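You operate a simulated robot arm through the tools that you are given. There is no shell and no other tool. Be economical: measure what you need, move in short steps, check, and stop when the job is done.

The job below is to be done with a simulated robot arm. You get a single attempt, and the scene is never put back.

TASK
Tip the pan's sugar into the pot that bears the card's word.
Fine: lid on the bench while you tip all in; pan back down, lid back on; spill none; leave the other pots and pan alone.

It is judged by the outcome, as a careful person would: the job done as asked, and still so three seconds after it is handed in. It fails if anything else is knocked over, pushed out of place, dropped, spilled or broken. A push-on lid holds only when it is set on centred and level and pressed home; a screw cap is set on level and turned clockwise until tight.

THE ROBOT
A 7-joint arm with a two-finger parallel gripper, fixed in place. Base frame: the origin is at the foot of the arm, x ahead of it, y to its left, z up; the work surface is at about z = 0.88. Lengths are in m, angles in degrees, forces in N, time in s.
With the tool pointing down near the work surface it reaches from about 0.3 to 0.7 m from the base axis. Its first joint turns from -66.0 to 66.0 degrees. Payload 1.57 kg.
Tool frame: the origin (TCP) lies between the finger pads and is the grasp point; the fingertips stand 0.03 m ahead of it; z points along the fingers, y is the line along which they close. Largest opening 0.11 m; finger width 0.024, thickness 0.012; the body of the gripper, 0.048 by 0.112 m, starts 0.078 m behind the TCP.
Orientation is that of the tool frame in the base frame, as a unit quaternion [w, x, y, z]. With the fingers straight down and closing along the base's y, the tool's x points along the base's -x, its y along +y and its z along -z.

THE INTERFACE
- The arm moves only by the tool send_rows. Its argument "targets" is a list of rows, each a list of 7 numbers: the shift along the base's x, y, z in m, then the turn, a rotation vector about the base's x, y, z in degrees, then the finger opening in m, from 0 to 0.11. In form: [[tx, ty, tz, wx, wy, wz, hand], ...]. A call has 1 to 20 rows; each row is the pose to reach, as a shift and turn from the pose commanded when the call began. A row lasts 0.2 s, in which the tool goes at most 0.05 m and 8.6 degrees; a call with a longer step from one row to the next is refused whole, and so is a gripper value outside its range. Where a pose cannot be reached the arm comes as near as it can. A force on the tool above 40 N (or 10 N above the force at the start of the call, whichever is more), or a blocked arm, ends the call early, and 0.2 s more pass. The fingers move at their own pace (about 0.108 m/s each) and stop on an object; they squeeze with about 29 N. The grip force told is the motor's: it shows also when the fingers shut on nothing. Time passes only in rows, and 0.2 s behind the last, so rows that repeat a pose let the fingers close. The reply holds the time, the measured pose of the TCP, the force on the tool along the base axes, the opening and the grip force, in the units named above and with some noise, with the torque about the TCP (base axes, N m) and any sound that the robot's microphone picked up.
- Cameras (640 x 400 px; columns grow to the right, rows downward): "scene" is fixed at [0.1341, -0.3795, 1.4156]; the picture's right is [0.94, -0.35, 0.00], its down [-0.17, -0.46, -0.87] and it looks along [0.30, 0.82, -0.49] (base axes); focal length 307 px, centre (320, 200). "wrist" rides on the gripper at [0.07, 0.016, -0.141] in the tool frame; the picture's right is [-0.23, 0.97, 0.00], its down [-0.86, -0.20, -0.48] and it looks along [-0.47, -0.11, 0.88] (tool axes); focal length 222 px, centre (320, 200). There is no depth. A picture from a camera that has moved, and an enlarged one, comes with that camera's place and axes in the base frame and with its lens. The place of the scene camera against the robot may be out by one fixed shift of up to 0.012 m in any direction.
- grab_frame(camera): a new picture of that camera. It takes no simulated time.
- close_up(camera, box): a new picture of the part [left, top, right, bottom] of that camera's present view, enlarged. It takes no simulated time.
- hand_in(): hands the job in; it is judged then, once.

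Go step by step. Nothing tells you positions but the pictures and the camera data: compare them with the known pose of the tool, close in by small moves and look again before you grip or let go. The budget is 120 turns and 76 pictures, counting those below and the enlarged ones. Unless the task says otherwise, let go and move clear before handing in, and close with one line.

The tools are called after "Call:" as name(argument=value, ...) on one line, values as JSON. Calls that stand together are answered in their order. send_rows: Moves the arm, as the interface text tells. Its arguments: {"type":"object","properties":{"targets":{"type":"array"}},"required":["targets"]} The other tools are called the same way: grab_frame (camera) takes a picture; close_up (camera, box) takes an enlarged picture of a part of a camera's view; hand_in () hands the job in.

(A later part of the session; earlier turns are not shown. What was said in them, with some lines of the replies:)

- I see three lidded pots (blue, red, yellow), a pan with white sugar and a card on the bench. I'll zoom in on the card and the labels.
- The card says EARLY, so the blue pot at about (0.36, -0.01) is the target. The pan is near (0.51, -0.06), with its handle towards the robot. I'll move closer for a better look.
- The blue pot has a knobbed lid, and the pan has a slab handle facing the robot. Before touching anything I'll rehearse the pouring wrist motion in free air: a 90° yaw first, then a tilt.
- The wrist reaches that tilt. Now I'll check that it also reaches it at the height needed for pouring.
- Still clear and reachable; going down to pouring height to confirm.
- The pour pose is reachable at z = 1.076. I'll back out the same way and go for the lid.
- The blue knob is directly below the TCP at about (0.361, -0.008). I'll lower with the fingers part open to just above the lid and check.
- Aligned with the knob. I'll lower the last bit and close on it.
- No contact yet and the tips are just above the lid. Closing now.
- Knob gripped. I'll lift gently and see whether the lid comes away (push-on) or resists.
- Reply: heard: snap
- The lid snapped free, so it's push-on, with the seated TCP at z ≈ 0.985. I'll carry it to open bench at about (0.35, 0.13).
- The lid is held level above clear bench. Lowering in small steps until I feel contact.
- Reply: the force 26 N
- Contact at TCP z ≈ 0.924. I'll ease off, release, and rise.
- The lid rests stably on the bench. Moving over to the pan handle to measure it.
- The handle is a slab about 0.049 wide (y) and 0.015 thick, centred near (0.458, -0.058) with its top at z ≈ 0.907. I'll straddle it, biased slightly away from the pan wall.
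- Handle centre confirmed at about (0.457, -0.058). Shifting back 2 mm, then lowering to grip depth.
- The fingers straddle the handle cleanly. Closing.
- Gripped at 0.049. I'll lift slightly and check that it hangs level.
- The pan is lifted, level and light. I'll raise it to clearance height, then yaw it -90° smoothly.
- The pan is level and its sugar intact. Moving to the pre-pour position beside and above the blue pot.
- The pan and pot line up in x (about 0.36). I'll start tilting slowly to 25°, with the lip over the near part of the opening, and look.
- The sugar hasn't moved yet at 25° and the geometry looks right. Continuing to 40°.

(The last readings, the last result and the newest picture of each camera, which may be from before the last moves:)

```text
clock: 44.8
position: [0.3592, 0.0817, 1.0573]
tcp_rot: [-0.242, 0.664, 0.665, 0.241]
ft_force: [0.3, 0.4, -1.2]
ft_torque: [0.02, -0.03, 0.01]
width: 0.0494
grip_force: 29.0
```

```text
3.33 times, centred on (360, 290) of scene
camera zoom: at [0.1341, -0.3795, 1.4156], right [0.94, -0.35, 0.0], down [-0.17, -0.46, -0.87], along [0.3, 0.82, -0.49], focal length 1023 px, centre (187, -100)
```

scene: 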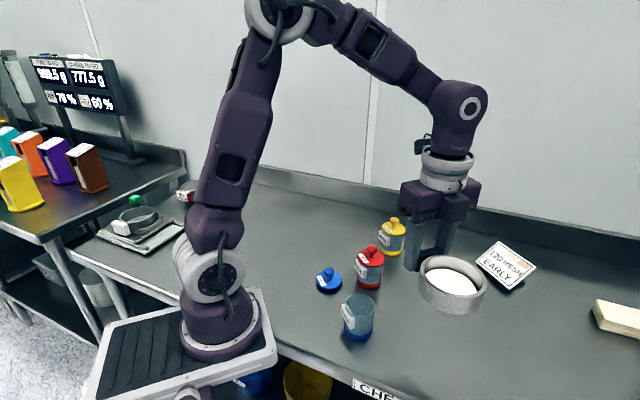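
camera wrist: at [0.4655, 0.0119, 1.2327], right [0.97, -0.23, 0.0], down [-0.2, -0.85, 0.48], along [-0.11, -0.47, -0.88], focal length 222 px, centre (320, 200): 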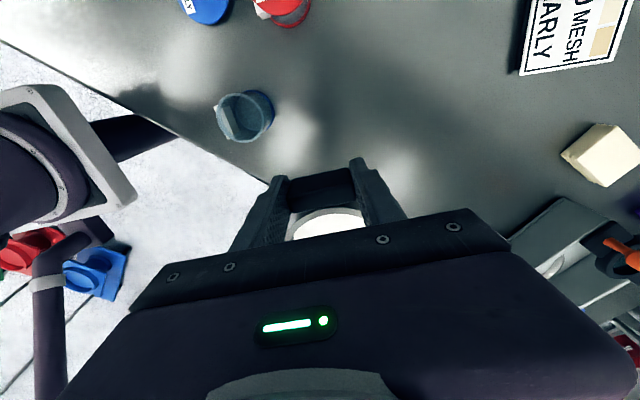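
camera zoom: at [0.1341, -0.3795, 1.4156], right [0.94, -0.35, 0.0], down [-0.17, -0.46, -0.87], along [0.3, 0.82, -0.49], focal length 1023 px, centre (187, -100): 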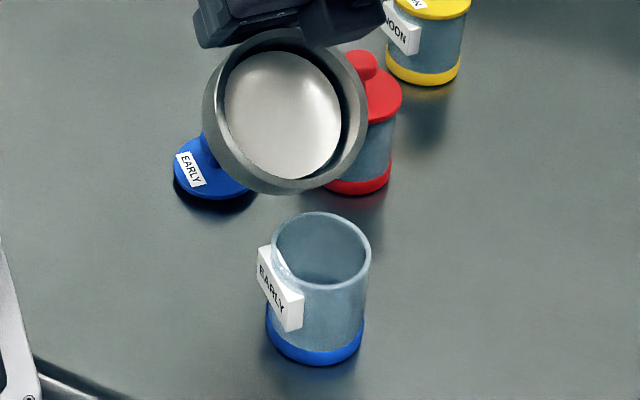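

The pan's contents look different now; zooming in to see whether the sugar is flowing.

Call:
close_up(camera="scene", box=[330, 235, 420, 300])

Call:
close_up(camera="scene", box=[335, 285, 385, 345])

```text
6.15 times, centred on (375, 268) of scene
camera zoom: at [0.1341, -0.3795, 1.4156], right [0.94, -0.35, 0.0], down [-0.17, -0.46, -0.87], along [0.3, 0.82, -0.49], focal length 1888 px, centre (-18, -215)
```

zoom: 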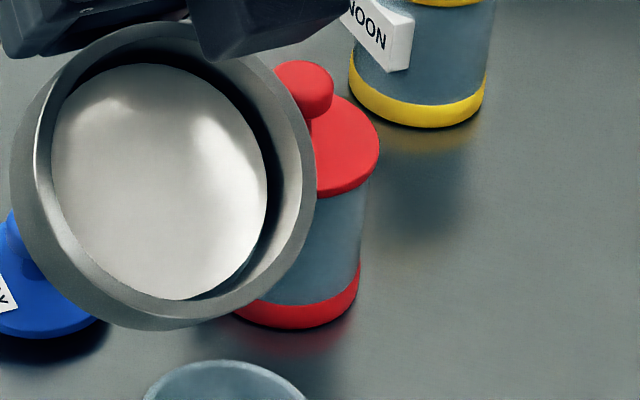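

```text
6.67 times, centred on (360, 315) of scene
camera zoom: at [0.1341, -0.3795, 1.4156], right [0.94, -0.35, 0.0], down [-0.17, -0.46, -0.87], along [0.3, 0.82, -0.49], focal length 2045 px, centre (53, -567)
```

zoom: 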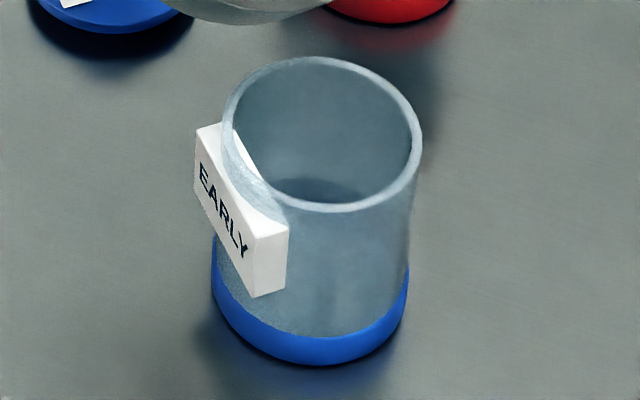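

The sugar is still held in the pan (only shading changed) and the pot is empty. Continuing the tilt.

Call:
send_rows(targets=[[0, -0.0031, 0.0023, 2.5, 0, 0, 0.03], [0, -0.0062, 0.0045, 5, 0, 0, 0.03], [0, -0.0096, 0.0064, 7.5, 0, 0, 0.03], [0, -0.0131, 0.0081, 10, 0, 0, 0.03]])

Call:
close_up(camera="scene", box=[320, 235, 420, 345])

```text
clock: 45.8
position: [0.3605, 0.0685, 1.065]
tcp_rot: [-0.298, 0.641, 0.641, 0.3]
ft_force: [-1.4, 0.2, -1.2]
ft_torque: [0.05, 0.0, 0.03]
width: 0.0494
grip_force: 28.7
```

```text
3.64 times, centred on (370, 290) of scene
camera zoom: at [0.1341, -0.3794, 1.4156], right [0.94, -0.35, 0.0], down [-0.17, -0.46, -0.87], along [0.3, 0.82, -0.49], focal length 1116 px, centre (138, -127)
```

zoom: 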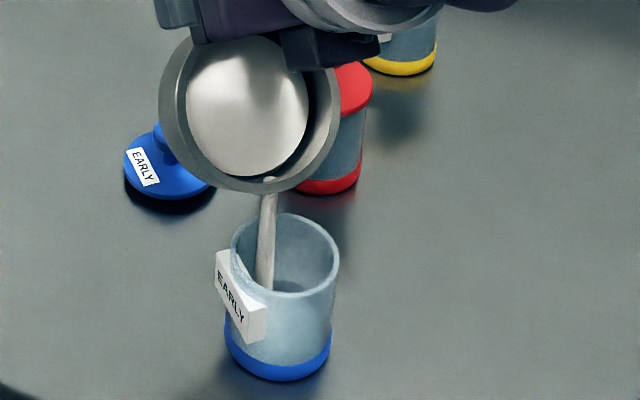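

The stream flows and lands inside the pot, about 1 cm off-centre in -x. I'll shift +x by 8 mm while holding the tilt.

Call:
send_rows(targets=[[0.003, 0, 0, 0, 0, 0, 0.03], [0.006, 0, 0, 0, 0, 0, 0.03], [0.008, 0, 0, 0, 0, 0, 0.03], [0.008, 0, 0, 0, 0, 0, 0.03]])

Call:
close_up(camera="scene", box=[320, 235, 420, 345])

```text
clock: 46.8
position: [0.3684, 0.068, 1.0663]
tcp_rot: [-0.298, 0.641, 0.641, 0.299]
ft_force: [0.1, 0.5, -1.4]
ft_torque: [0.04, -0.01, 0.01]
width: 0.0495
grip_force: 28.8
```

```text
3.64 times, centred on (370, 290) of scene
camera zoom: at [0.1341, -0.3795, 1.4156], right [0.94, -0.35, 0.0], down [-0.17, -0.46, -0.87], along [0.3, 0.82, -0.49], focal length 1116 px, centre (138, -127)
```

zoom: 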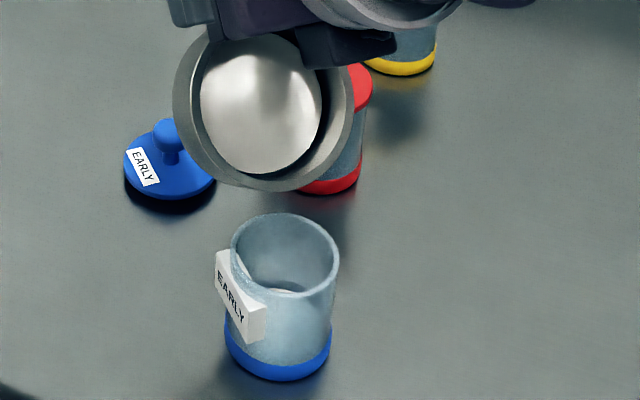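

Flow follows tilt, and some sugar is in the pot. Continuing slowly to 60°.

Call:
send_rows(targets=[[0, -0.0029, 0.0013, 2, 0, 0, 0.03], [0, -0.0058, 0.0024, 4, 0, 0, 0.03], [0, -0.0088, 0.0034, 6, 0, 0, 0.03]])

Call:
close_up(camera="scene", box=[320, 235, 420, 345])

```text
clock: 47.6
position: [0.3689, 0.0587, 1.0686]
tcp_rot: [-0.332, 0.624, 0.624, 0.332]
ft_force: [0.4, 0.2, -1.8]
ft_torque: [-0.01, -0.04, 0.01]
width: 0.0494
grip_force: 28.7
```

```text
3.64 times, centred on (370, 290) of scene
camera zoom: at [0.1341, -0.3795, 1.4156], right [0.94, -0.35, 0.0], down [-0.17, -0.46, -0.87], along [0.3, 0.82, -0.49], focal length 1116 px, centre (138, -127)
```

zoom: 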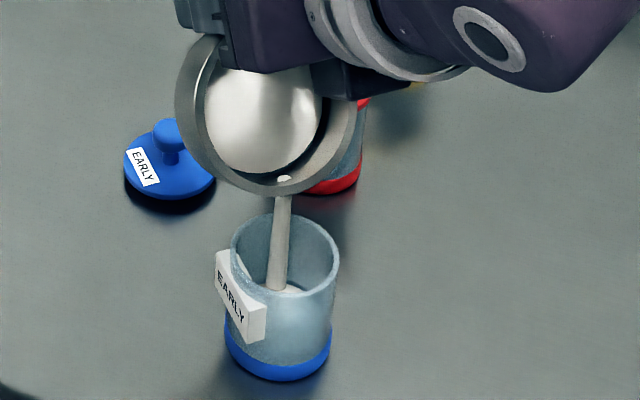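

The stream is centred in the opening. Continuing along the same arc to about 71°.

Call:
send_rows(targets=[[0, -0.0039, 0.001, 2.5, 0, 0, 0.03], [0, -0.0079, 0.0019, 5, 0, 0, 0.03], [0, -0.012, 0.0024, 7.5, 0, 0, 0.03], [0, -0.0162, 0.0028, 10, 0, 0, 0.03], [0, -0.0205, 0.003, 12.5, 0, 0, 0.03], [0, -0.0248, 0.0029, 15, 0, 0, 0.03]])

Call:
close_up(camera="scene", box=[320, 235, 420, 345])

```text
clock: 49.0
position: [0.3669, 0.0344, 1.0733]
tcp_rot: [-0.41, 0.576, 0.576, 0.41]
ft_force: [0.1, 0.2, -1.5]
ft_torque: [0.04, 0.01, 0.01]
width: 0.0492
grip_force: 29.6
```

```text
3.64 times, centred on (370, 290) of scene
camera zoom: at [0.1341, -0.3795, 1.4156], right [0.94, -0.35, 0.0], down [-0.17, -0.46, -0.87], along [0.3, 0.82, -0.49], focal length 1116 px, centre (138, -127)
```

zoom: 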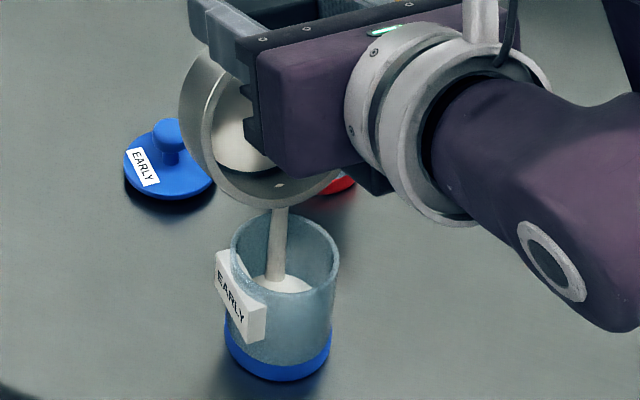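

Pouring cleanly; continuing to 90°.

Call:
send_rows(targets=[[0, -0.0044, -0.0002, 2.5, 0, 0, 0.03], [0, -0.0089, -0.0006, 5, 0, 0, 0.03], [0, -0.0134, -0.0013, 7.5, 0, 0, 0.03], [0, -0.0179, -0.0022, 10, 0, 0, 0.03], [0, -0.0225, -0.0034, 12.5, 0, 0, 0.03], [0, -0.0271, -0.0047, 15, 0, 0, 0.03], [0, -0.0308, -0.0059, 17, 0, 0, 0.03], [0, -0.0345, -0.0072, 19, 0, 0, 0.03]])

Call:
close_up(camera="scene", box=[320, 235, 420, 345])

```text
clock: 50.8
position: [0.3669, 0.0005, 1.0636]
tcp_rot: [0.5, -0.5, -0.5, -0.5]
ft_force: [0.5, 0.3, -1.0]
ft_torque: [0.01, 0.01, 0.01]
width: 0.0493
grip_force: 28.8
```

```text
3.64 times, centred on (370, 290) of scene
camera zoom: at [0.1341, -0.3795, 1.4156], right [0.94, -0.35, 0.0], down [-0.17, -0.46, -0.87], along [0.3, 0.82, -0.49], focal length 1116 px, centre (138, -127)
```

zoom: 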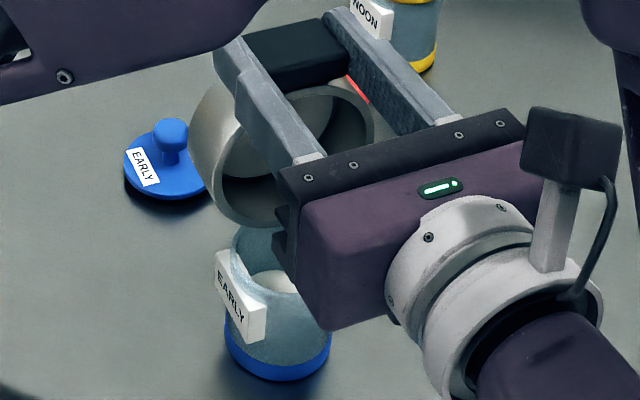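

Sugar is well into the pot, but a little may remain in the pan. Continuing to 112°.

Call:
send_rows(targets=[[0, -0.0046, 0, 2.5, 0, 0, 0.03], [0, -0.0092, 0, 5, 0, 0, 0.03], [0, -0.0138, 0, 7.5, 0, 0, 0.03], [0, -0.0184, -0.001, 10, 0, 0, 0.03], [0, -0.0229, -0.002, 12.5, 0, 0, 0.03], [0, -0.0274, -0.003, 15, 0, 0, 0.03], [0, -0.0319, -0.004, 17.5, 0, 0, 0.03], [0, -0.0363, -0.005, 20, 0, 0, 0.03], [0, -0.0397, -0.006, 22, 0, 0, 0.03], [0, -0.0397, -0.006, 22, 0, 0, 0.03], [0, -0.0397, -0.006, 22, 0, 0, 0.03]])

Call:
close_up(camera="scene", box=[320, 235, 420, 345])

Call:
grab_frame(camera="wrist")

```text
clock: 53.2
position: [0.368, -0.0389, 1.0581]
tcp_rot: [-0.586, 0.396, 0.395, 0.586]
ft_force: [-0.3, -1.1, -0.9]
ft_torque: [-0.05, 0.01, 0.0]
width: 0.0492
grip_force: 29.0
```

```text
3.64 times, centred on (370, 290) of scene
camera zoom: at [0.1341, -0.3795, 1.4156], right [0.94, -0.35, 0.0], down [-0.17, -0.46, -0.87], along [0.3, 0.82, -0.49], focal length 1116 px, centre (138, -127)
```

zoom: 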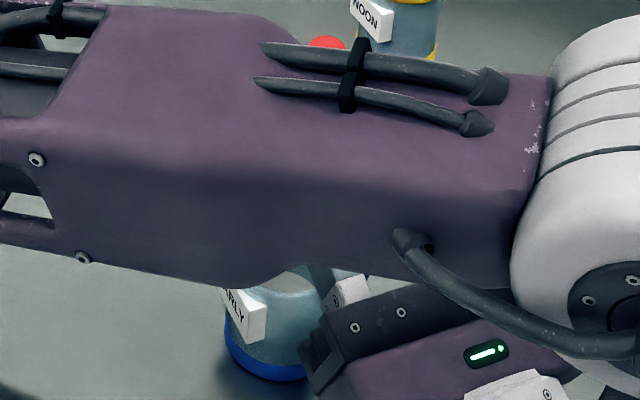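

```text
28 pictures are left
camera wrist: at [0.3843, -0.1975, 1.0702], right [0.97, 0.09, -0.21], down [-0.2, -0.12, -0.97], along [-0.11, 0.99, -0.1], focal length 222 px, centre (320, 200)
```

wrist: 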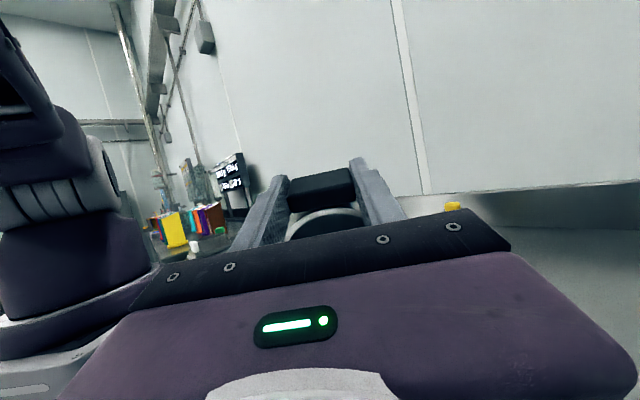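

Fully tipped. Backing the tilt off along the same arc (slightly higher) to inspect the pan and pot.

Call:
send_rows(targets=[[0, 0.0107, 0.01, -6, 0, 0, 0.03], [0, 0.0213, 0.016, -12, 0, 0, 0.03], [0, 0.0323, 0.018, -18, 0, 0, 0.03], [0, 0.0434, 0.019, -24, 0, 0, 0.03], [0, 0.0545, 0.021, -30, 0, 0, 0.03], [0, 0.0653, 0.023, -36, 0, 0, 0.03], [0, 0.076, 0.023, -42, 0, 0, 0.03], [0, 0.0862, 0.023, -48, 0, 0, 0.03], [0, 0.0959, 0.021, -54, 0, 0, 0.03], [0, 0.105, 0.019, -60, 0, 0, 0.03]])

Call:
close_up(camera="scene", box=[320, 235, 420, 345])

```text
clock: 55.4
position: [0.3667, 0.0681, 1.0765]
tcp_rot: [-0.309, 0.636, 0.636, 0.31]
ft_force: [0.5, -0.4, -0.6]
ft_torque: [0.0, -0.02, 0.0]
width: 0.0494
grip_force: 28.8
```

```text
3.64 times, centred on (370, 290) of scene
camera zoom: at [0.1341, -0.3795, 1.4156], right [0.94, -0.35, 0.0], down [-0.17, -0.46, -0.87], along [0.3, 0.82, -0.49], focal length 1116 px, centre (138, -127)
```

zoom: 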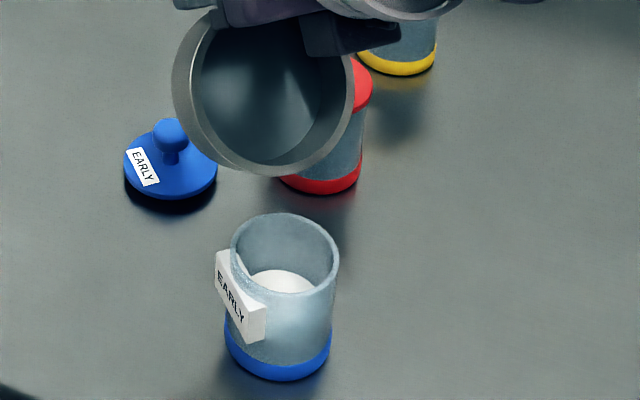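

The pan is empty, the sugar is all in the pot, and nothing is spilled. Now I'll level the pan and carry it back.

Call:
send_rows(targets=[[0, 0.007, 0.005, -6, 0, 0, 0.03], [0, 0.014, 0.01, -12, 0, 0, 0.03], [0, 0.021, 0.014, -18, 0, 0, 0.03], [0, 0.028, 0.018, -24, 0, 0, 0.03], [0, 0.033, 0.02, -30, 0, 0, 0.03], [0, 0.037, 0.021, -36, 0, 0, 0.03], [0, 0.039, 0.021, -42, 0, 0, 0.03], [0, 0.039, 0.021, -48, 0, 0, 0.03], [0, 0.039, 0.021, -52, 0, 0, 0.03], [0, 0.039, 0.021, -52, 0, 0, 0.03]])

Call:
send_rows(targets=[[0.01, -0.02, 0, 0, 0, 0, 0.03], [0.02, -0.045, 0, 0, 0, 0, 0.03], [0.035, -0.075, 0, 0, 0, 0, 0.03], [0.05, -0.105, 0, 0, 0, 0, 0.03], [0.065, -0.13, 0, 0, 0, 0, 0.03], [0.075, -0.15, 0, 0, 0, 0, 0.03], [0.081, -0.162, 0, 0, 0, 0, 0.03], [0.081, -0.162, 0, 0, 0, 0, 0.03]])

Call:
send_rows(targets=[[0, 0, 0, 0, 0, 5, 0.03], [0, 0, 0, 0, 0, 12, 0.03], [0, 0, 0, 0, 0, 20, 0.03], [0, 0, 0, 0, 0, 28, 0.03], [0, 0, 0, 0, 0, 36, 0.03], [0, 0, 0, 0, 0, 44, 0.03], [0, 0, 0, 0, 0, 52, 0.03], [0, 0, 0, 0, 0, 60, 0.03], [0, 0, 0, 0, 0, 68, 0.03], [0, 0, 0, 0, 0, 76, 0.03], [0, 0, 0, 0, 0, 84, 0.03], [0, 0, 0, 0, 0, 90, 0.03], [0, 0, 0, 0, 0, 90, 0.03]])

Call:
grab_frame(camera="scene")

```text
clock: 57.6
position: [0.3664, 0.1052, 1.098]
tcp_rot: [0.001, 0.707, 0.708, -0.001]
ft_force: [-1.0, 0.7, -1.6]
ft_torque: [0.03, -0.02, 0.01]
width: 0.0491
grip_force: 28.8
```

```text
clock: 59.4
position: [0.4471, -0.058, 1.0993]
tcp_rot: [0.0, 0.707, 0.707, 0.001]
ft_force: [0.2, -0.3, -0.9]
ft_torque: [0.03, 0.02, -0.03]
width: 0.0491
grip_force: 28.4
```

```text
clock: 62.2
position: [0.4481, -0.0581, 1.0988]
tcp_rot: [-0.001, -0.001, 1.0, 0.0]
ft_force: [1.0, -1.1, -1.1]
ft_torque: [-0.02, 0.01, -0.01]
width: 0.0494
grip_force: 29.0
```

```text
26 pictures are left
```

scene: 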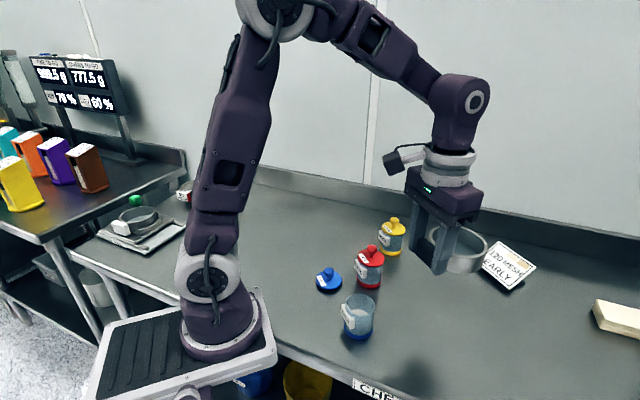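

The pan is back over its original spot. Lowering it to the bench.

Call:
send_rows(targets=[[0, 0, -0.03, 0, 0, 0, 0.03], [0, 0, -0.06, 0, 0, 0, 0.03], [0, 0, -0.09, 0, 0, 0, 0.03], [0, 0, -0.12, 0, 0, 0, 0.03], [0, 0, -0.15, 0, 0, 0, 0.03], [0, 0, -0.17, 0, 0, 0, 0.03], [0, 0, -0.178, 0, 0, 0, 0.03], [0, 0, -0.178, 0, 0, 0, 0.03]])

Call:
send_rows(targets=[[0, 0, -0.002, 0, 0, 0, 0.03], [0, 0, -0.003, 0, 0, 0, 0.03]])

Call:
send_rows(targets=[[0, 0, -0.001, 0, 0, 0, 0.03], [0, 0, -0.001, 0, 0, 0, 0.03]])

Call:
close_up(camera="scene", box=[380, 270, 480, 350])

```text
clock: 64.0
position: [0.4483, -0.0583, 0.9223]
tcp_rot: [0.0, 0.0, 1.0, 0.0]
ft_force: [0.1, 0.4, -1.3]
ft_torque: [0.03, 0.03, 0.0]
width: 0.0492
grip_force: 29.2
```

```text
clock: 64.6
position: [0.4482, -0.0583, 0.9192]
tcp_rot: [0.0, 0.0, 1.0, 0.0]
ft_force: [-0.3, 0.7, -1.0]
ft_torque: [0.02, 0.04, 0.0]
width: 0.0493
grip_force: 28.9
```

```text
clock: 65.2
position: [0.4493, -0.0584, 0.9177]
tcp_rot: [0.0, 0.0, 1.0, 0.0]
ft_force: [-1.0, 0.5, -0.6]
ft_torque: [0.0, 0.05, -0.04]
width: 0.049
grip_force: 29.0
```

```text
5.00 times, centred on (430, 310) of scene
camera zoom: at [0.1341, -0.3795, 1.4156], right [0.94, -0.35, 0.0], down [-0.17, -0.46, -0.87], along [0.3, 0.82, -0.49], focal length 1534 px, centre (-230, -350)
```

zoom: 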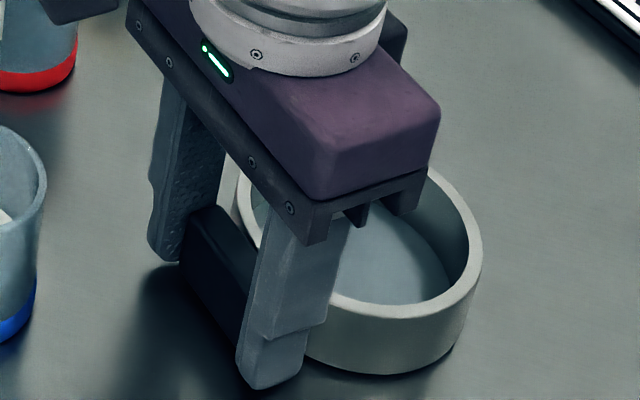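

Call:
send_rows(targets=[[0, 0, -0.001, 0, 0, 0, 0.03], [0, 0, -0.001, 0, 0, 0, 0.03]])

Call:
send_rows(targets=[[0, 0, -0.001, 0, 0, 0, 0.03], [0, 0, -0.001, 0, 0, 0, 0.03]])

```text
clock: 65.8
position: [0.4491, -0.058, 0.9157]
tcp_rot: [0.001, 0.0, 1.0, 0.0]
ft_force: [-2.4, -2.2, 13.6]
ft_torque: [-0.04, -0.51, -0.15]
width: 0.0494
grip_force: 28.8
```

```text
clock: 66.4
position: [0.449, -0.0566, 0.9151]
tcp_rot: [0.001, 0.0, 1.0, 0.0]
ft_force: [0.4, -1.3, 27.7]
ft_torque: [0.09, -0.52, -0.07]
width: 0.0492
grip_force: 29.1
```

The pan is on the bench. I'll ease back 1 mm, release it, and rise straight up.

Call:
send_rows(targets=[[0, 0, 0.0012, 0, 0, 0, 0.03], [0, 0, 0.0012, 0, 0, 0, 0.055], [0, 0, 0.0012, 0, 0, 0, 0.07], [0, 0, 0.0012, 0, 0, 0, 0.075], [0, 0, 0.02, 0, 0, 0, 0.075], [0, 0, 0.05, 0, 0, 0, 0.075], [0, 0, 0.09, 0, 0, 0, 0.075], [0, 0, 0.13, 0, 0, 0, 0.075], [0, 0, 0.16, 0, 0, 0, 0.075], [0, 0, 0.16, 0, 0, 0, 0.06]])

Call:
close_up(camera="scene", box=[300, 230, 480, 350])

```text
clock: 68.6
position: [0.4493, -0.0606, 1.0758]
tcp_rot: [0.0, -0.001, 1.0, 0.0]
ft_force: [-0.7, 0.9, 1.3]
ft_torque: [0.0, 0.02, 0.02]
width: 0.0603
grip_force: 0.1
```

```text
3.33 times, centred on (390, 290) of scene
camera zoom: at [0.1341, -0.3795, 1.4156], right [0.94, -0.35, 0.0], down [-0.17, -0.46, -0.87], along [0.3, 0.82, -0.49], focal length 1023 px, centre (87, -100)
```

zoom: 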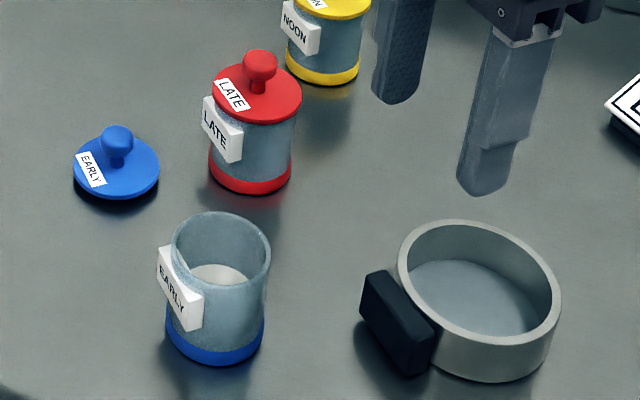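

The pan is back in place and empty. Returning to the lid.

Call:
send_rows(targets=[[-0.012, 0.02, 0.02, 0, 0, 0, 0.055], [-0.03, 0.055, 0.03, 0, 0, 0, 0.055], [-0.048, 0.09, 0.03, 0, 0, 0, 0.055], [-0.066, 0.125, 0.03, 0, 0, 0, 0.055], [-0.084, 0.16, 0.02, 0, 0, 0, 0.055], [-0.098, 0.189, 0.0, 0, 0, 0, 0.055], [-0.098, 0.189, -0.04, 0, 0, 0, 0.055], [-0.098, 0.189, -0.08, 0, 0, 0, 0.055], [-0.098, 0.189, -0.11, 0, 0, 0, 0.055], [-0.098, 0.189, -0.11, 0, 0, 0, 0.055]])

Call:
close_up(camera="wrist", box=[240, 100, 400, 240])

```text
clock: 70.8
position: [0.3501, 0.1297, 0.9614]
tcp_rot: [0.0, 0.0, 1.0, 0.0]
ft_force: [0.1, -0.3, -0.3]
ft_torque: [-0.01, 0.01, 0.03]
width: 0.0549
grip_force: 0.0
```

```text
2.86 times, centred on (320, 170) of wrist
camera zoom: at [0.2805, 0.1464, 1.1044], right [0.23, 0.97, 0.0], down [0.86, -0.2, 0.48], along [0.47, -0.11, -0.88], focal length 635 px, centre (320, 286)
```

zoom: 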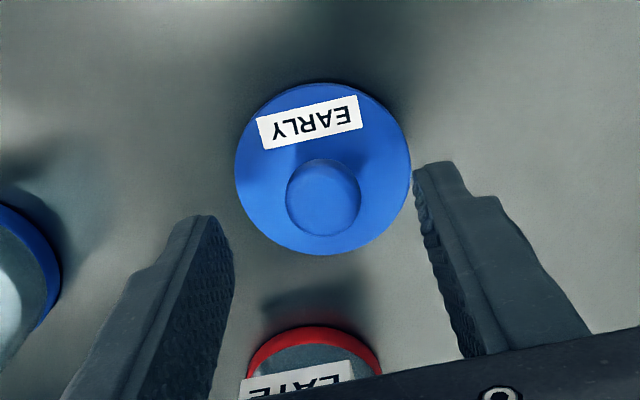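

Well centred over the knob. Lowering to grip height and closing.

Call:
send_rows(targets=[[0, 0, -0.015, 0, 0, 0, 0.055], [0, 0, -0.028, 0, 0, 0, 0.055], [0, 0, -0.036, 0, 0, 0, 0.055], [0, 0, -0.036, 0, 0, 0, 0.04], [0, 0, -0.036, 0, 0, 0, 0.02], [0, 0, -0.036, 0, 0, 0, 0.01], [0, 0, -0.036, 0, 0, 0, 0.01], [0, 0, -0.036, 0, 0, 0, 0.01]])

Call:
close_up(camera="wrist", box=[240, 100, 400, 240])

```text
clock: 72.6
position: [0.351, 0.1296, 0.9267]
tcp_rot: [0.0, 0.0, 1.0, 0.001]
ft_force: [-0.2, -0.6, -1.2]
ft_torque: [0.01, -0.02, 0.03]
width: 0.0219
grip_force: 28.7
```

```text
2.86 times, centred on (320, 170) of wrist
camera zoom: at [0.2812, 0.1456, 1.0695], right [0.23, 0.97, 0.0], down [0.86, -0.2, 0.48], along [0.47, -0.11, -0.88], focal length 635 px, centre (320, 286)
```

zoom: 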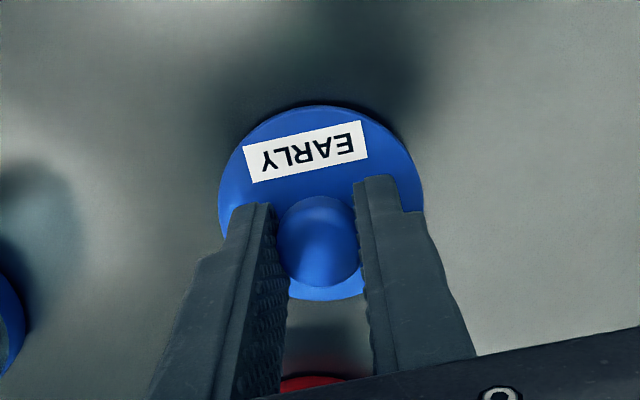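

Gripped just as before. Carrying the lid back over the blue pot, high enough to clear the rim.

Call:
send_rows(targets=[[0, 0, 0.02, 0, 0, 0, 0.01], [0, 0, 0.05, 0, 0, 0, 0.01], [0, 0, 0.08, 0, 0, 0, 0.01], [0, 0, 0.11, 0, 0, 0, 0.01], [0.003, -0.035, 0.11, 0, 0, 0, 0.01], [0.006, -0.075, 0.11, 0, 0, 0, 0.01], [0.009, -0.115, 0.11, 0, 0, 0, 0.01], [0.01, -0.1395, 0.11, 0, 0, 0, 0.01], [0.01, -0.1395, 0.09, 0, 0, 0, 0.01], [0.01, -0.1395, 0.075, 0, 0, 0, 0.01], [0.01, -0.1395, 0.075, 0, 0, 0, 0.01]])

Call:
close_up(camera="scene", box=[320, 260, 416, 350])

Call:
close_up(camera="wrist", box=[240, 100, 400, 240])

```text
clock: 75.0
position: [0.3612, -0.0072, 1.004]
tcp_rot: [0.0, 0.0, 1.0, -0.001]
ft_force: [0.3, -0.2, 0.6]
ft_torque: [0.02, 0.02, 0.0]
width: 0.022
grip_force: 29.0
```

```text
4.44 times, centred on (368, 305) of scene
camera zoom: at [0.1341, -0.3795, 1.4156], right [0.94, -0.35, 0.0], down [-0.17, -0.46, -0.87], along [0.3, 0.82, -0.49], focal length 1364 px, centre (107, -267)
```

zoom: 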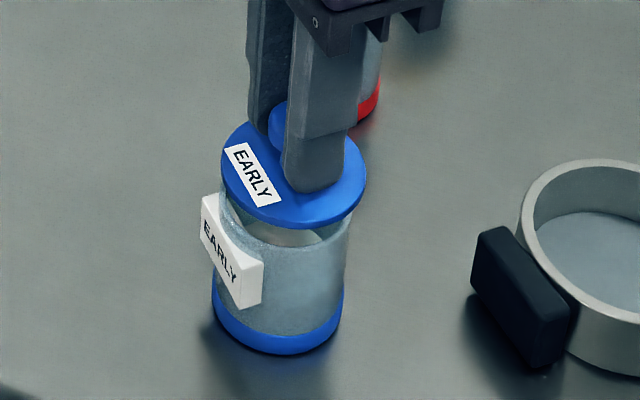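

```text
2.86 times, centred on (320, 170) of wrist
camera zoom: at [0.2918, 0.0072, 1.1452], right [0.23, 0.97, 0.0], down [0.86, -0.2, 0.48], along [0.47, -0.11, -0.88], focal length 635 px, centre (320, 286)
```

zoom: 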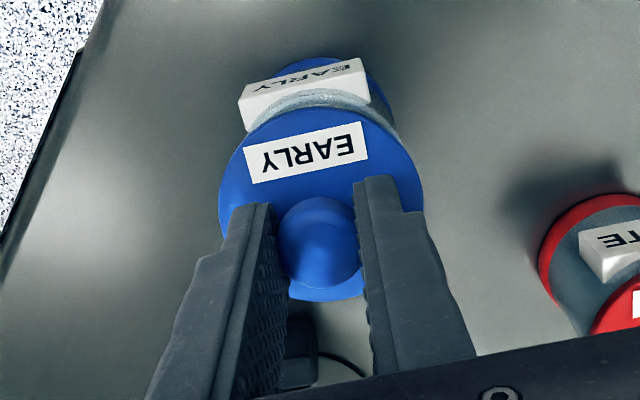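

The lid is aligned above the pot. Lowering gently onto the rim.

Call:
send_rows(targets=[[0, 0, -0.004, 0, 0, 0, 0.01], [0, 0, -0.008, 0, 0, 0, 0.01], [0, 0, -0.01, 0, 0, 0, 0.01]])

Call:
send_rows(targets=[[0, 0, -0.0015, 0, 0, 0, 0.01], [0, 0, -0.003, 0, 0, 0, 0.01]])

Call:
close_up(camera="scene", box=[320, 260, 416, 350])

```text
clock: 75.8
position: [0.3609, -0.0078, 0.9946]
tcp_rot: [0.0, 0.0, 1.0, 0.0]
ft_force: [0.1, 0.3, -0.7]
ft_torque: [-0.01, 0.0, -0.01]
width: 0.0218
grip_force: 29.1
```

```text
clock: 76.4
position: [0.3604, -0.007, 0.9913]
tcp_rot: [0.0, 0.0, 1.0, -0.001]
ft_force: [1.0, 0.6, -0.2]
ft_torque: [0.05, 0.0, 0.03]
width: 0.022
grip_force: 29.2
```

```text
4.44 times, centred on (368, 305) of scene
camera zoom: at [0.1341, -0.3795, 1.4156], right [0.94, -0.35, 0.0], down [-0.17, -0.46, -0.87], along [0.3, 0.82, -0.49], focal length 1364 px, centre (107, -267)
```

zoom: 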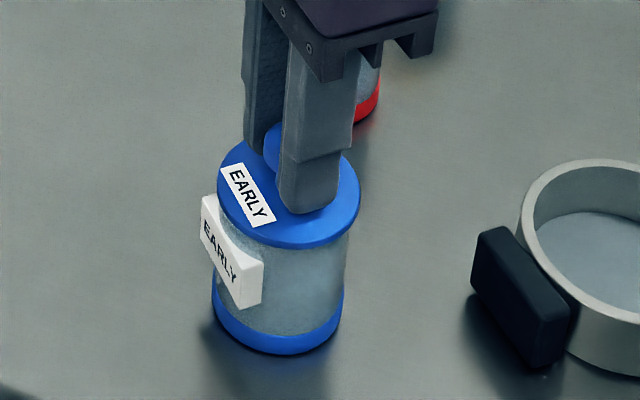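

Still aligned, compared with the moment it came off. Pressing down in small steps until it snaps home.

Call:
send_rows(targets=[[0, 0, -0.0015, 0, 0, 0, 0.01], [0, 0, -0.003, 0, 0, 0, 0.01]])

Call:
send_rows(targets=[[0, 0, -0.001, 0, 0, 0, 0.01], [0, 0, -0.002, 0, 0, 0, 0.01]])

```text
clock: 77.0
position: [0.361, -0.0085, 0.9892]
tcp_rot: [-0.001, 0.0, 1.0, 0.001]
ft_force: [-0.2, -0.6, -0.2]
ft_torque: [0.02, 0.0, 0.0]
width: 0.0213
grip_force: 29.0
```

```text
clock: 77.6
position: [0.3616, -0.0083, 0.9858]
tcp_rot: [0.001, 0.0, 1.0, 0.0]
ft_force: [-0.8, -2.1, 37.5]
ft_torque: [-0.07, -0.01, -0.01]
width: 0.0217
grip_force: 29.0
```

37.5 N and no snap yet; pressing slightly more.

Call:
send_rows(targets=[[0, 0, -0.0005, 0, 0, 0, 0.01], [0, 0, -0.001, 0, 0, 0, 0.01]])

Call:
close_up(camera="scene", box=[320, 260, 416, 350])

```text
clock: 78.2
position: [0.3612, -0.008, 0.9857]
tcp_rot: [0.002, 0.0, 1.0, 0.0]
ft_force: [1.4, -0.2, 38.6]
ft_torque: [0.0, -0.09, 0.0]
width: 0.0219
grip_force: 28.8
```

```text
4.44 times, centred on (368, 305) of scene
camera zoom: at [0.1337, -0.3794, 1.4156], right [0.94, -0.35, 0.0], down [-0.17, -0.46, -0.87], along [0.3, 0.82, -0.49], focal length 1364 px, centre (107, -267)
```

zoom: 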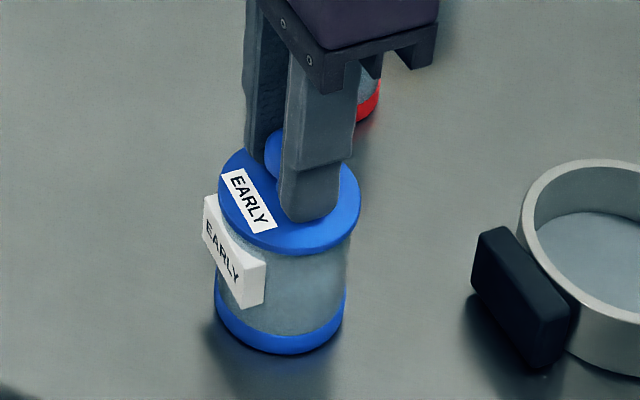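

The lid already sits at its original height in the picture, but I heard no snap. Pressing a bit harder.

Call:
send_rows(targets=[[0, 0, -0.001, 0, 0, 0, 0.01], [0, 0, -0.002, 0, 0, 0, 0.01]])

```text
clock: 78.8
position: [0.3607, -0.008, 0.9841]
tcp_rot: [0.001, 0.0, 1.0, 0.0]
ft_force: [2.8, -0.5, 37.9]
ft_torque: [-0.01, -0.11, -0.01]
width: 0.022
grip_force: 29.6
```

Force is staying at about 38 N while the fingers slip down the knob. I'll release, close the fingers, and press from above on the knob's top.

Call:
send_rows(targets=[[0, 0, 0.002, 0, 0, 0, 0.01], [0, 0, 0.003, 0, 0, 0, 0.03], [0, 0, 0.003, 0, 0, 0, 0.045], [0, 0, 0.02, 0, 0, 0, 0.045], [0, 0, 0.05, 0, 0, 0, 0.045], [0, 0, 0.07, 0, 0, 0, 0.02], [0, 0, 0.07, 0, 0, 0, 0.0], [0, 0, 0.07, 0, 0, 0, 0.0]])

Call:
close_up(camera="scene", box=[320, 260, 416, 350])

Call:
close_up(camera="wrist", box=[240, 100, 400, 240])

```text
clock: 80.6
position: [0.3624, -0.007, 1.0541]
tcp_rot: [-0.001, 0.001, 1.0, 0.0]
ft_force: [-0.1, 0.0, -0.4]
ft_torque: [0.02, 0.04, 0.01]
width: 0.0
grip_force: 21.5
heard: snap
```

```text
4.44 times, centred on (368, 305) of scene
camera zoom: at [0.1341, -0.3795, 1.4156], right [0.94, -0.35, 0.0], down [-0.17, -0.46, -0.87], along [0.3, 0.82, -0.49], focal length 1364 px, centre (107, -267)
```

zoom: 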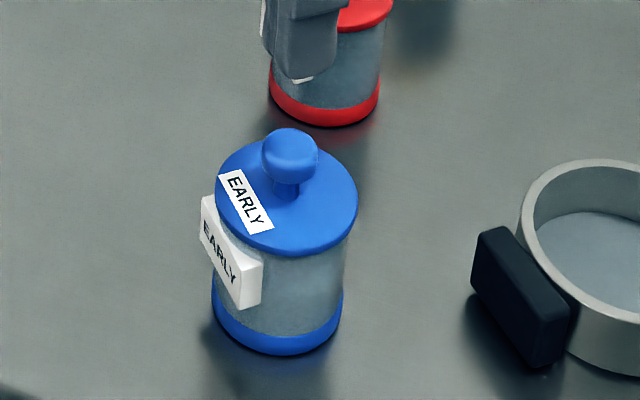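

```text
2.86 times, centred on (320, 170) of wrist
camera zoom: at [0.2905, 0.0083, 1.1965], right [0.23, 0.97, 0.0], down [0.86, -0.2, 0.48], along [0.47, -0.11, -0.88], focal length 635 px, centre (320, 286)
```

zoom: 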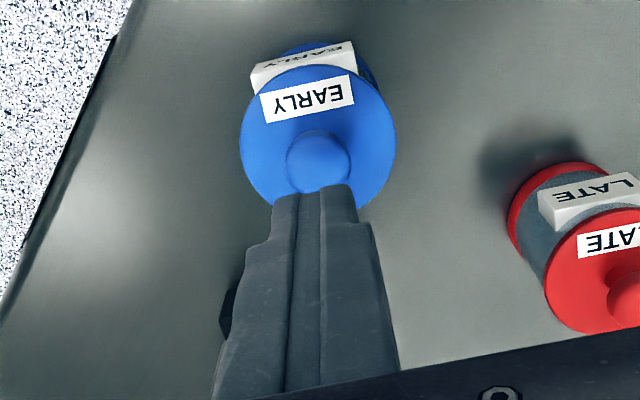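

A snap was heard, but it could have been the lid popping as I eased up, so I'll press straight down on the knob with closed fingers to be sure.

Call:
send_rows(targets=[[0, 0, -0.015, 0, 0, 0, 0], [0, 0, -0.025, 0, 0, 0, 0], [0, 0, -0.032, 0, 0, 0, 0], [0, 0, -0.036, 0, 0, 0, 0]])

Call:
send_rows(targets=[[0, 0, -0.002, 0, 0, 0, 0], [0, 0, -0.004, 0, 0, 0, 0], [0, 0, -0.006, 0, 0, 0, 0], [0, 0, -0.008, 0, 0, 0, 0], [0, 0, -0.01, 0, 0, 0, 0], [0, 0, -0.012, 0, 0, 0, 0]])

Call:
close_up(camera="scene", box=[320, 260, 416, 350])

```text
clock: 81.6
position: [0.3608, -0.0078, 1.0165]
tcp_rot: [-0.001, 0.0, 1.0, 0.0]
ft_force: [-0.2, -1.2, 0.1]
ft_torque: [0.03, 0.0, -0.02]
width: 0.0001
grip_force: 21.8
```

```text
clock: 82.8
position: [0.3604, -0.0086, 1.0083]
tcp_rot: [0.002, 0.0, 1.0, 0.001]
ft_force: [-6.7, 3.3, 22.7]
ft_torque: [0.08, 0.25, -0.01]
width: 0.0
grip_force: 21.1
stopped in row 6: the force on the tool passed its limit at 51 N (the readings are from after the stop); the commanded pose is now the measured one
```

```text
4.44 times, centred on (368, 305) of scene
camera zoom: at [0.1336, -0.3794, 1.4157], right [0.94, -0.35, 0.0], down [-0.17, -0.46, -0.87], along [0.3, 0.82, -0.49], focal length 1364 px, centre (107, -267)
```

zoom: 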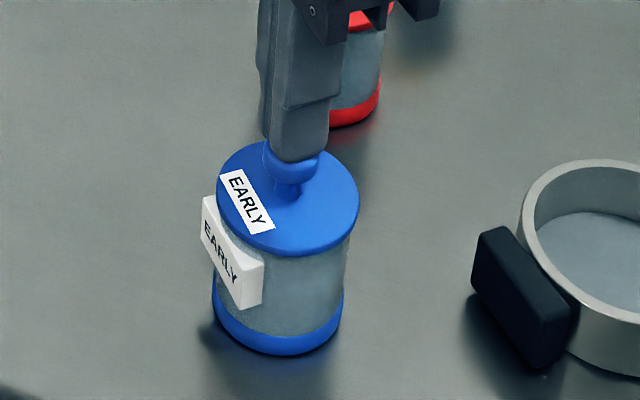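

No new snap even at 51 N, which suggests it is already home. I'll hold a sustained firm press to be sure.

Call:
send_rows(targets=[[0, 0, -0.0005, 0, 0, 0, 0], [0, 0, -0.001, 0, 0, 0, 0], [0, 0, -0.001, 0, 0, 0, 0]])

Call:
send_rows(targets=[[0, 0, -0.0005, 0, 0, 0, 0], [0, 0, -0.001, 0, 0, 0, 0], [0, 0, -0.001, 0, 0, 0, 0]])

Call:
send_rows(targets=[[0, 0, -0.0005, 0, 0, 0, 0], [0, 0, -0.001, 0, 0, 0, 0], [0, 0, -0.001, 0, 0, 0, 0]])

```text
clock: 83.2
position: [0.3606, -0.0084, 1.0088]
tcp_rot: [0.0, 0.001, 1.0, 0.0]
ft_force: [-7.2, 1.6, 22.1]
ft_torque: [0.04, 0.25, -0.02]
width: 0.0002
grip_force: 21.2
stopped in row 1: the force on the tool passed its limit at 45 N (the readings are from after the stop); the commanded pose is now the measured one
```

```text
clock: 83.7
position: [0.3607, -0.0076, 1.0086]
tcp_rot: [0.002, 0.0, 1.0, 0.001]
ft_force: [-8.0, 2.6, 22.3]
ft_torque: [0.1, 0.29, -0.02]
width: 0.0
grip_force: 22.0
stopped in row 2: the force on the tool passed its limit at 44 N (the readings are from after the stop); the commanded pose is now the measured one
```

```text
clock: 84.1
position: [0.3601, -0.0083, 1.0081]
tcp_rot: [0.002, 0.001, 1.0, 0.001]
ft_force: [-6.6, 2.7, 21.3]
ft_torque: [0.1, 0.28, -0.02]
width: 0.0002
grip_force: 21.2
stopped in row 1: the force on the tool passed its limit at 46 N (the readings are from after the stop); the commanded pose is now the measured one
```

Repeated 45–51 N presses give no further movement or sound. Rising to inspect the lid's seating from both cameras.

Call:
send_rows(targets=[[0, 0, 0.01, 0, 0, 0, 0], [0, 0, 0.03, 0, 0, 0, 0], [0, 0, 0.06, 0, 0, 0, 0.02], [0, 0, 0.09, 0, 0, 0, 0.05], [0, 0, 0.09, 0, 0, 0, 0.05]])

Call:
close_up(camera="scene", box=[330, 280, 410, 350])

```text
clock: 85.3
position: [0.3576, -0.0065, 1.0997]
tcp_rot: [0.002, 0.0, 1.0, 0.001]
ft_force: [1.1, 0.9, 0.4]
ft_torque: [-0.02, 0.01, -0.03]
width: 0.0499
grip_force: 0.1
```

```text
5.71 times, centred on (370, 315) of scene
camera zoom: at [0.1341, -0.3795, 1.4156], right [0.94, -0.35, 0.0], down [-0.17, -0.46, -0.87], along [0.3, 0.82, -0.49], focal length 1753 px, centre (34, -457)
```

zoom: 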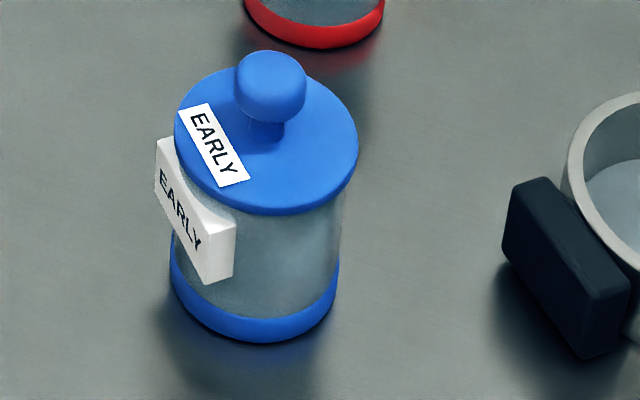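

The lid sits level and at the same height relative to the pot as at the start. To settle the ambiguous snap I'll grip the knob and make a tiny tug.

Call:
send_rows(targets=[[0.001, -0.001, -0.04, 0, 0, 0, 0.05], [0.001, -0.001, -0.08, 0, 0, 0, 0.05], [0.001, -0.001, -0.1, 0, 0, 0, 0.05], [0.001, -0.001, -0.11, 0, 0, 0, 0.05], [0.001, -0.001, -0.111, 0, 0, 0, 0.03], [0.001, -0.001, -0.111, 0, 0, 0, 0.01], [0.001, -0.001, -0.111, 0, 0, 0, 0.01], [0.001, -0.001, -0.111, 0, 0, 0, 0.01]])

Call:
send_rows(targets=[[0, 0, 0.0003, 0, 0, 0, 0.01], [0, 0, 0.0003, 0, 0, 0, 0.01]])

```text
clock: 87.1
position: [0.3614, -0.009, 0.9874]
tcp_rot: [0.002, -0.001, 1.0, 0.0]
ft_force: [-0.1, 0.6, 0.3]
ft_torque: [0.04, 0.0, -0.05]
width: 0.0218
grip_force: 29.2
heard: snap
```

```text
clock: 87.7
position: [0.3621, -0.0087, 0.987]
tcp_rot: [0.002, -0.001, 1.0, 0.001]
ft_force: [-0.7, 0.3, -0.3]
ft_torque: [0.0, 0.02, 0.04]
width: 0.0216
grip_force: 29.2
```

A snap came as the fingers closed, so the lid was engaged and gripping jarred it free. I'll reseat it: press down while gripped, then open in place without any upward pull.

Call:
send_rows(targets=[[0, 0, -0.0008, 0, 0, 0, 0.01], [0, 0, -0.0015, 0, 0, 0, 0.01], [0, 0, -0.0015, 0, 0, 0, 0.01]])

Call:
send_rows(targets=[[0, 0, -0.0005, 0, 0, 0, 0.01], [0, 0, -0.001, 0, 0, 0, 0.01], [0, 0, -0.001, 0, 0, 0, 0.01]])

```text
clock: 88.5
position: [0.3626, -0.0092, 0.9866]
tcp_rot: [0.001, 0.0, 1.0, 0.001]
ft_force: [-8.2, 3.1, 38.6]
ft_torque: [0.06, 0.14, 0.01]
width: 0.0219
grip_force: 29.3
```

```text
clock: 89.3
position: [0.3612, -0.0101, 0.9846]
tcp_rot: [0.003, -0.002, 1.0, 0.001]
ft_force: [-4.1, 9.2, 33.5]
ft_torque: [0.16, -0.01, 0.0]
width: 0.0215
grip_force: 29.2
```

Pressed at 33–38 N. Now opening in place, with no vertical motion.

Call:
send_rows(targets=[[0, 0, 0, 0, 0, 0, 0.025], [0, 0, 0, 0, 0, 0, 0.045], [0, 0, 0, 0, 0, 0, 0.05]])

Call:
send_rows(targets=[[0, 0, 0.02, 0, 0, 0, 0.05], [0, 0, 0.05, 0, 0, 0, 0.05], [0, 0, 0.065, 0, 0, 0, 0.05]])

Call:
send_rows(targets=[[0, 0, 0, 0, 0, 0, 0.02], [0, 0, 0, 0, 0, 0, 0], [0, 0, 0, 0, 0, 0, 0]])

Call:
close_up(camera="scene", box=[330, 280, 410, 350])

```text
clock: 90.1
position: [0.3639, -0.0086, 0.985]
tcp_rot: [0.003, -0.001, 1.0, 0.0]
ft_force: [-0.4, 0.6, 0.8]
ft_torque: [0.02, 0.0, 0.0]
width: 0.0501
grip_force: 0.0
heard: snap
```

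```text
clock: 90.9
position: [0.3635, -0.009, 1.0524]
tcp_rot: [0.001, -0.001, 1.0, 0.001]
ft_force: [-0.2, 0.4, -0.2]
ft_torque: [0.01, -0.02, -0.04]
width: 0.0501
grip_force: 0.1
```

```text
clock: 91.7
position: [0.3639, -0.0081, 1.0512]
tcp_rot: [0.002, 0.0, 1.0, 0.0]
ft_force: [0.0, -0.7, -0.4]
ft_torque: [-0.03, -0.01, 0.01]
width: 0.0
grip_force: 21.1
```

```text
5.71 times, centred on (370, 315) of scene
camera zoom: at [0.1341, -0.3795, 1.4156], right [0.94, -0.35, 0.0], down [-0.17, -0.46, -0.87], along [0.3, 0.82, -0.49], focal length 1753 px, centre (34, -457)
```

zoom: 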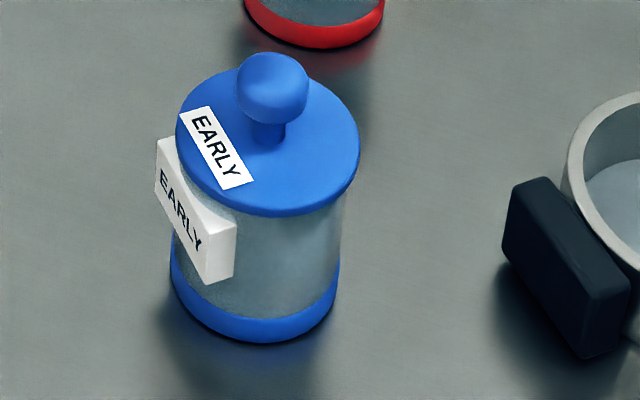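

A snap came as I let go, with no upward pull, so it has seated. I'll finish with one centred press on top of the knob, without gripping again, then rise.

Call:
send_rows(targets=[[-0.001, 0, -0.015, 0, 0, 0, 0], [-0.002, 0, -0.025, 0, 0, 0, 0], [-0.002, 0, -0.033, 0, 0, 0, 0], [-0.002, 0, -0.036, 0, 0, 0, 0], [-0.002, 0, -0.038, 0, 0, 0, 0], [-0.002, 0, -0.039, 0, 0, 0, 0]])

Call:
send_rows(targets=[[0, 0, -0.001, 0, 0, 0, 0], [0, 0, -0.002, 0, 0, 0, 0], [0, 0, -0.003, 0, 0, 0, 0], [0, 0, -0.004, 0, 0, 0, 0], [0, 0, -0.005, 0, 0, 0, 0], [0, 0, -0.006, 0, 0, 0, 0]])

```text
clock: 93.1
position: [0.3611, -0.0089, 1.0113]
tcp_rot: [0.002, -0.001, 1.0, 0.001]
ft_force: [-0.1, -0.6, 0.2]
ft_torque: [0.01, 0.0, 0.0]
width: 0.0001
grip_force: 20.9
```

```text
clock: 94.1
position: [0.3605, -0.0087, 1.008]
tcp_rot: [0.003, 0.0, 1.0, 0.001]
ft_force: [-6.8, 0.8, 20.8]
ft_torque: [0.04, 0.23, 0.01]
width: 0.0
grip_force: 21.2
stopped in row 4: the force on the tool passed its limit at 48 N (the readings are from after the stop); the commanded pose is now the measured one
```

Same stop height and no further movement, so the lid is home. Rising clear and checking the whole scene.

Call:
send_rows(targets=[[0, 0, 0.005, 0, 0, 0, 0], [0, 0, 0.02, 0, 0, 0, 0], [0, 0, 0.05, 0, 0, 0, 0], [0, 0, 0.1, 0, 0, 0, 0], [0, 0, 0.15, 0, 0, 0, 0], [0, 0, 0.2, 0, 0, 0, 0.03], [0, 0, 0.2, 0, 0, 0, 0.05]])

Call:
grab_frame(camera="scene")

Call:
close_up(camera="scene", box=[330, 280, 410, 350])

Call:
close_up(camera="wrist", box=[260, 80, 400, 180])

```text
clock: 95.7
position: [0.3615, -0.0086, 1.2102]
tcp_rot: [0.002, -0.001, 1.0, 0.0]
ft_force: [-0.7, 0.4, -1.1]
ft_torque: [-0.04, 0.0, -0.02]
width: 0.05
grip_force: 0.1
```

```text
12 pictures are left
```

scene: 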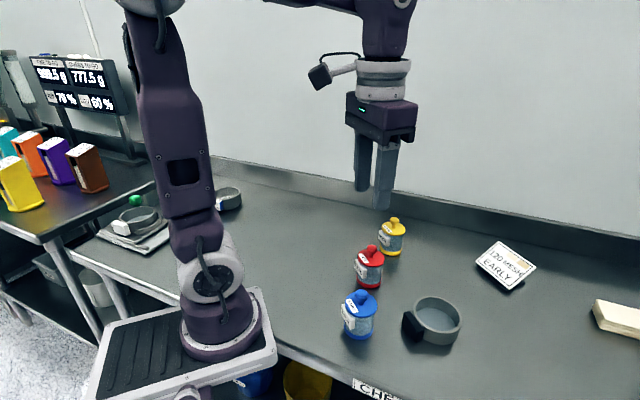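

```text
5.71 times, centred on (370, 315) of scene
camera zoom: at [0.1341, -0.3795, 1.4156], right [0.94, -0.35, 0.0], down [-0.17, -0.46, -0.87], along [0.3, 0.82, -0.49], focal length 1753 px, centre (34, -457)
```

zoom: 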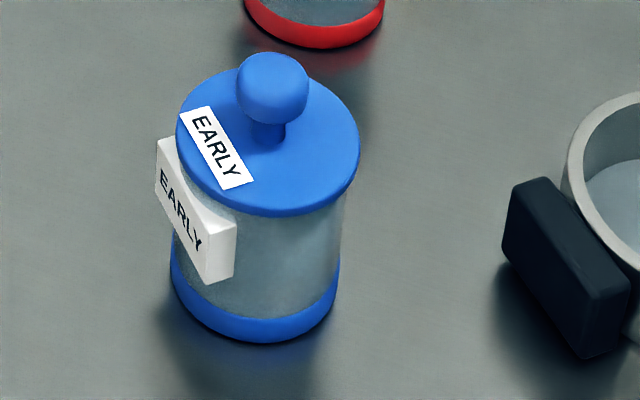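

```text
4.00 times, centred on (330, 130) of wrist
camera zoom: at [0.2902, 0.0064, 1.3504], right [0.23, 0.97, 0.0], down [0.85, -0.2, 0.48], along [0.47, -0.11, -0.88], focal length 888 px, centre (280, 480)
```

zoom: 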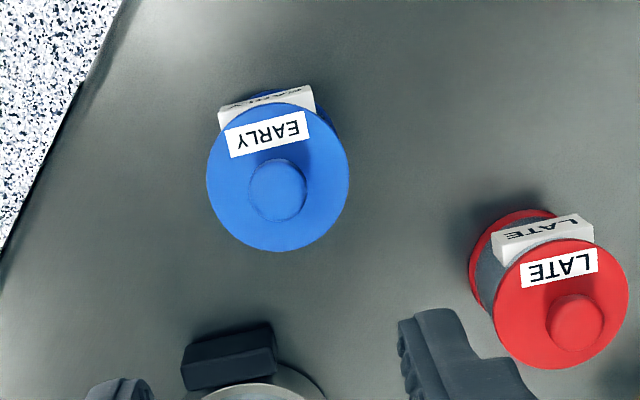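

The sugar is all in the EARLY pot, its lid is level and pressed on, and the empty pan is back in its place. Nothing else has moved and the arm is clear, so I'm handing in.

Call:
hand_in()

```text
The job is handed in.
```

I tipped all the pan's sugar into the blue EARLY pot with no spill, set the empty pan back in its place and pressed the lid on. It looks level and seated, but gripping the lid to check it seemed to pop it loose, so I pressed it on again and did not re-test its hold.
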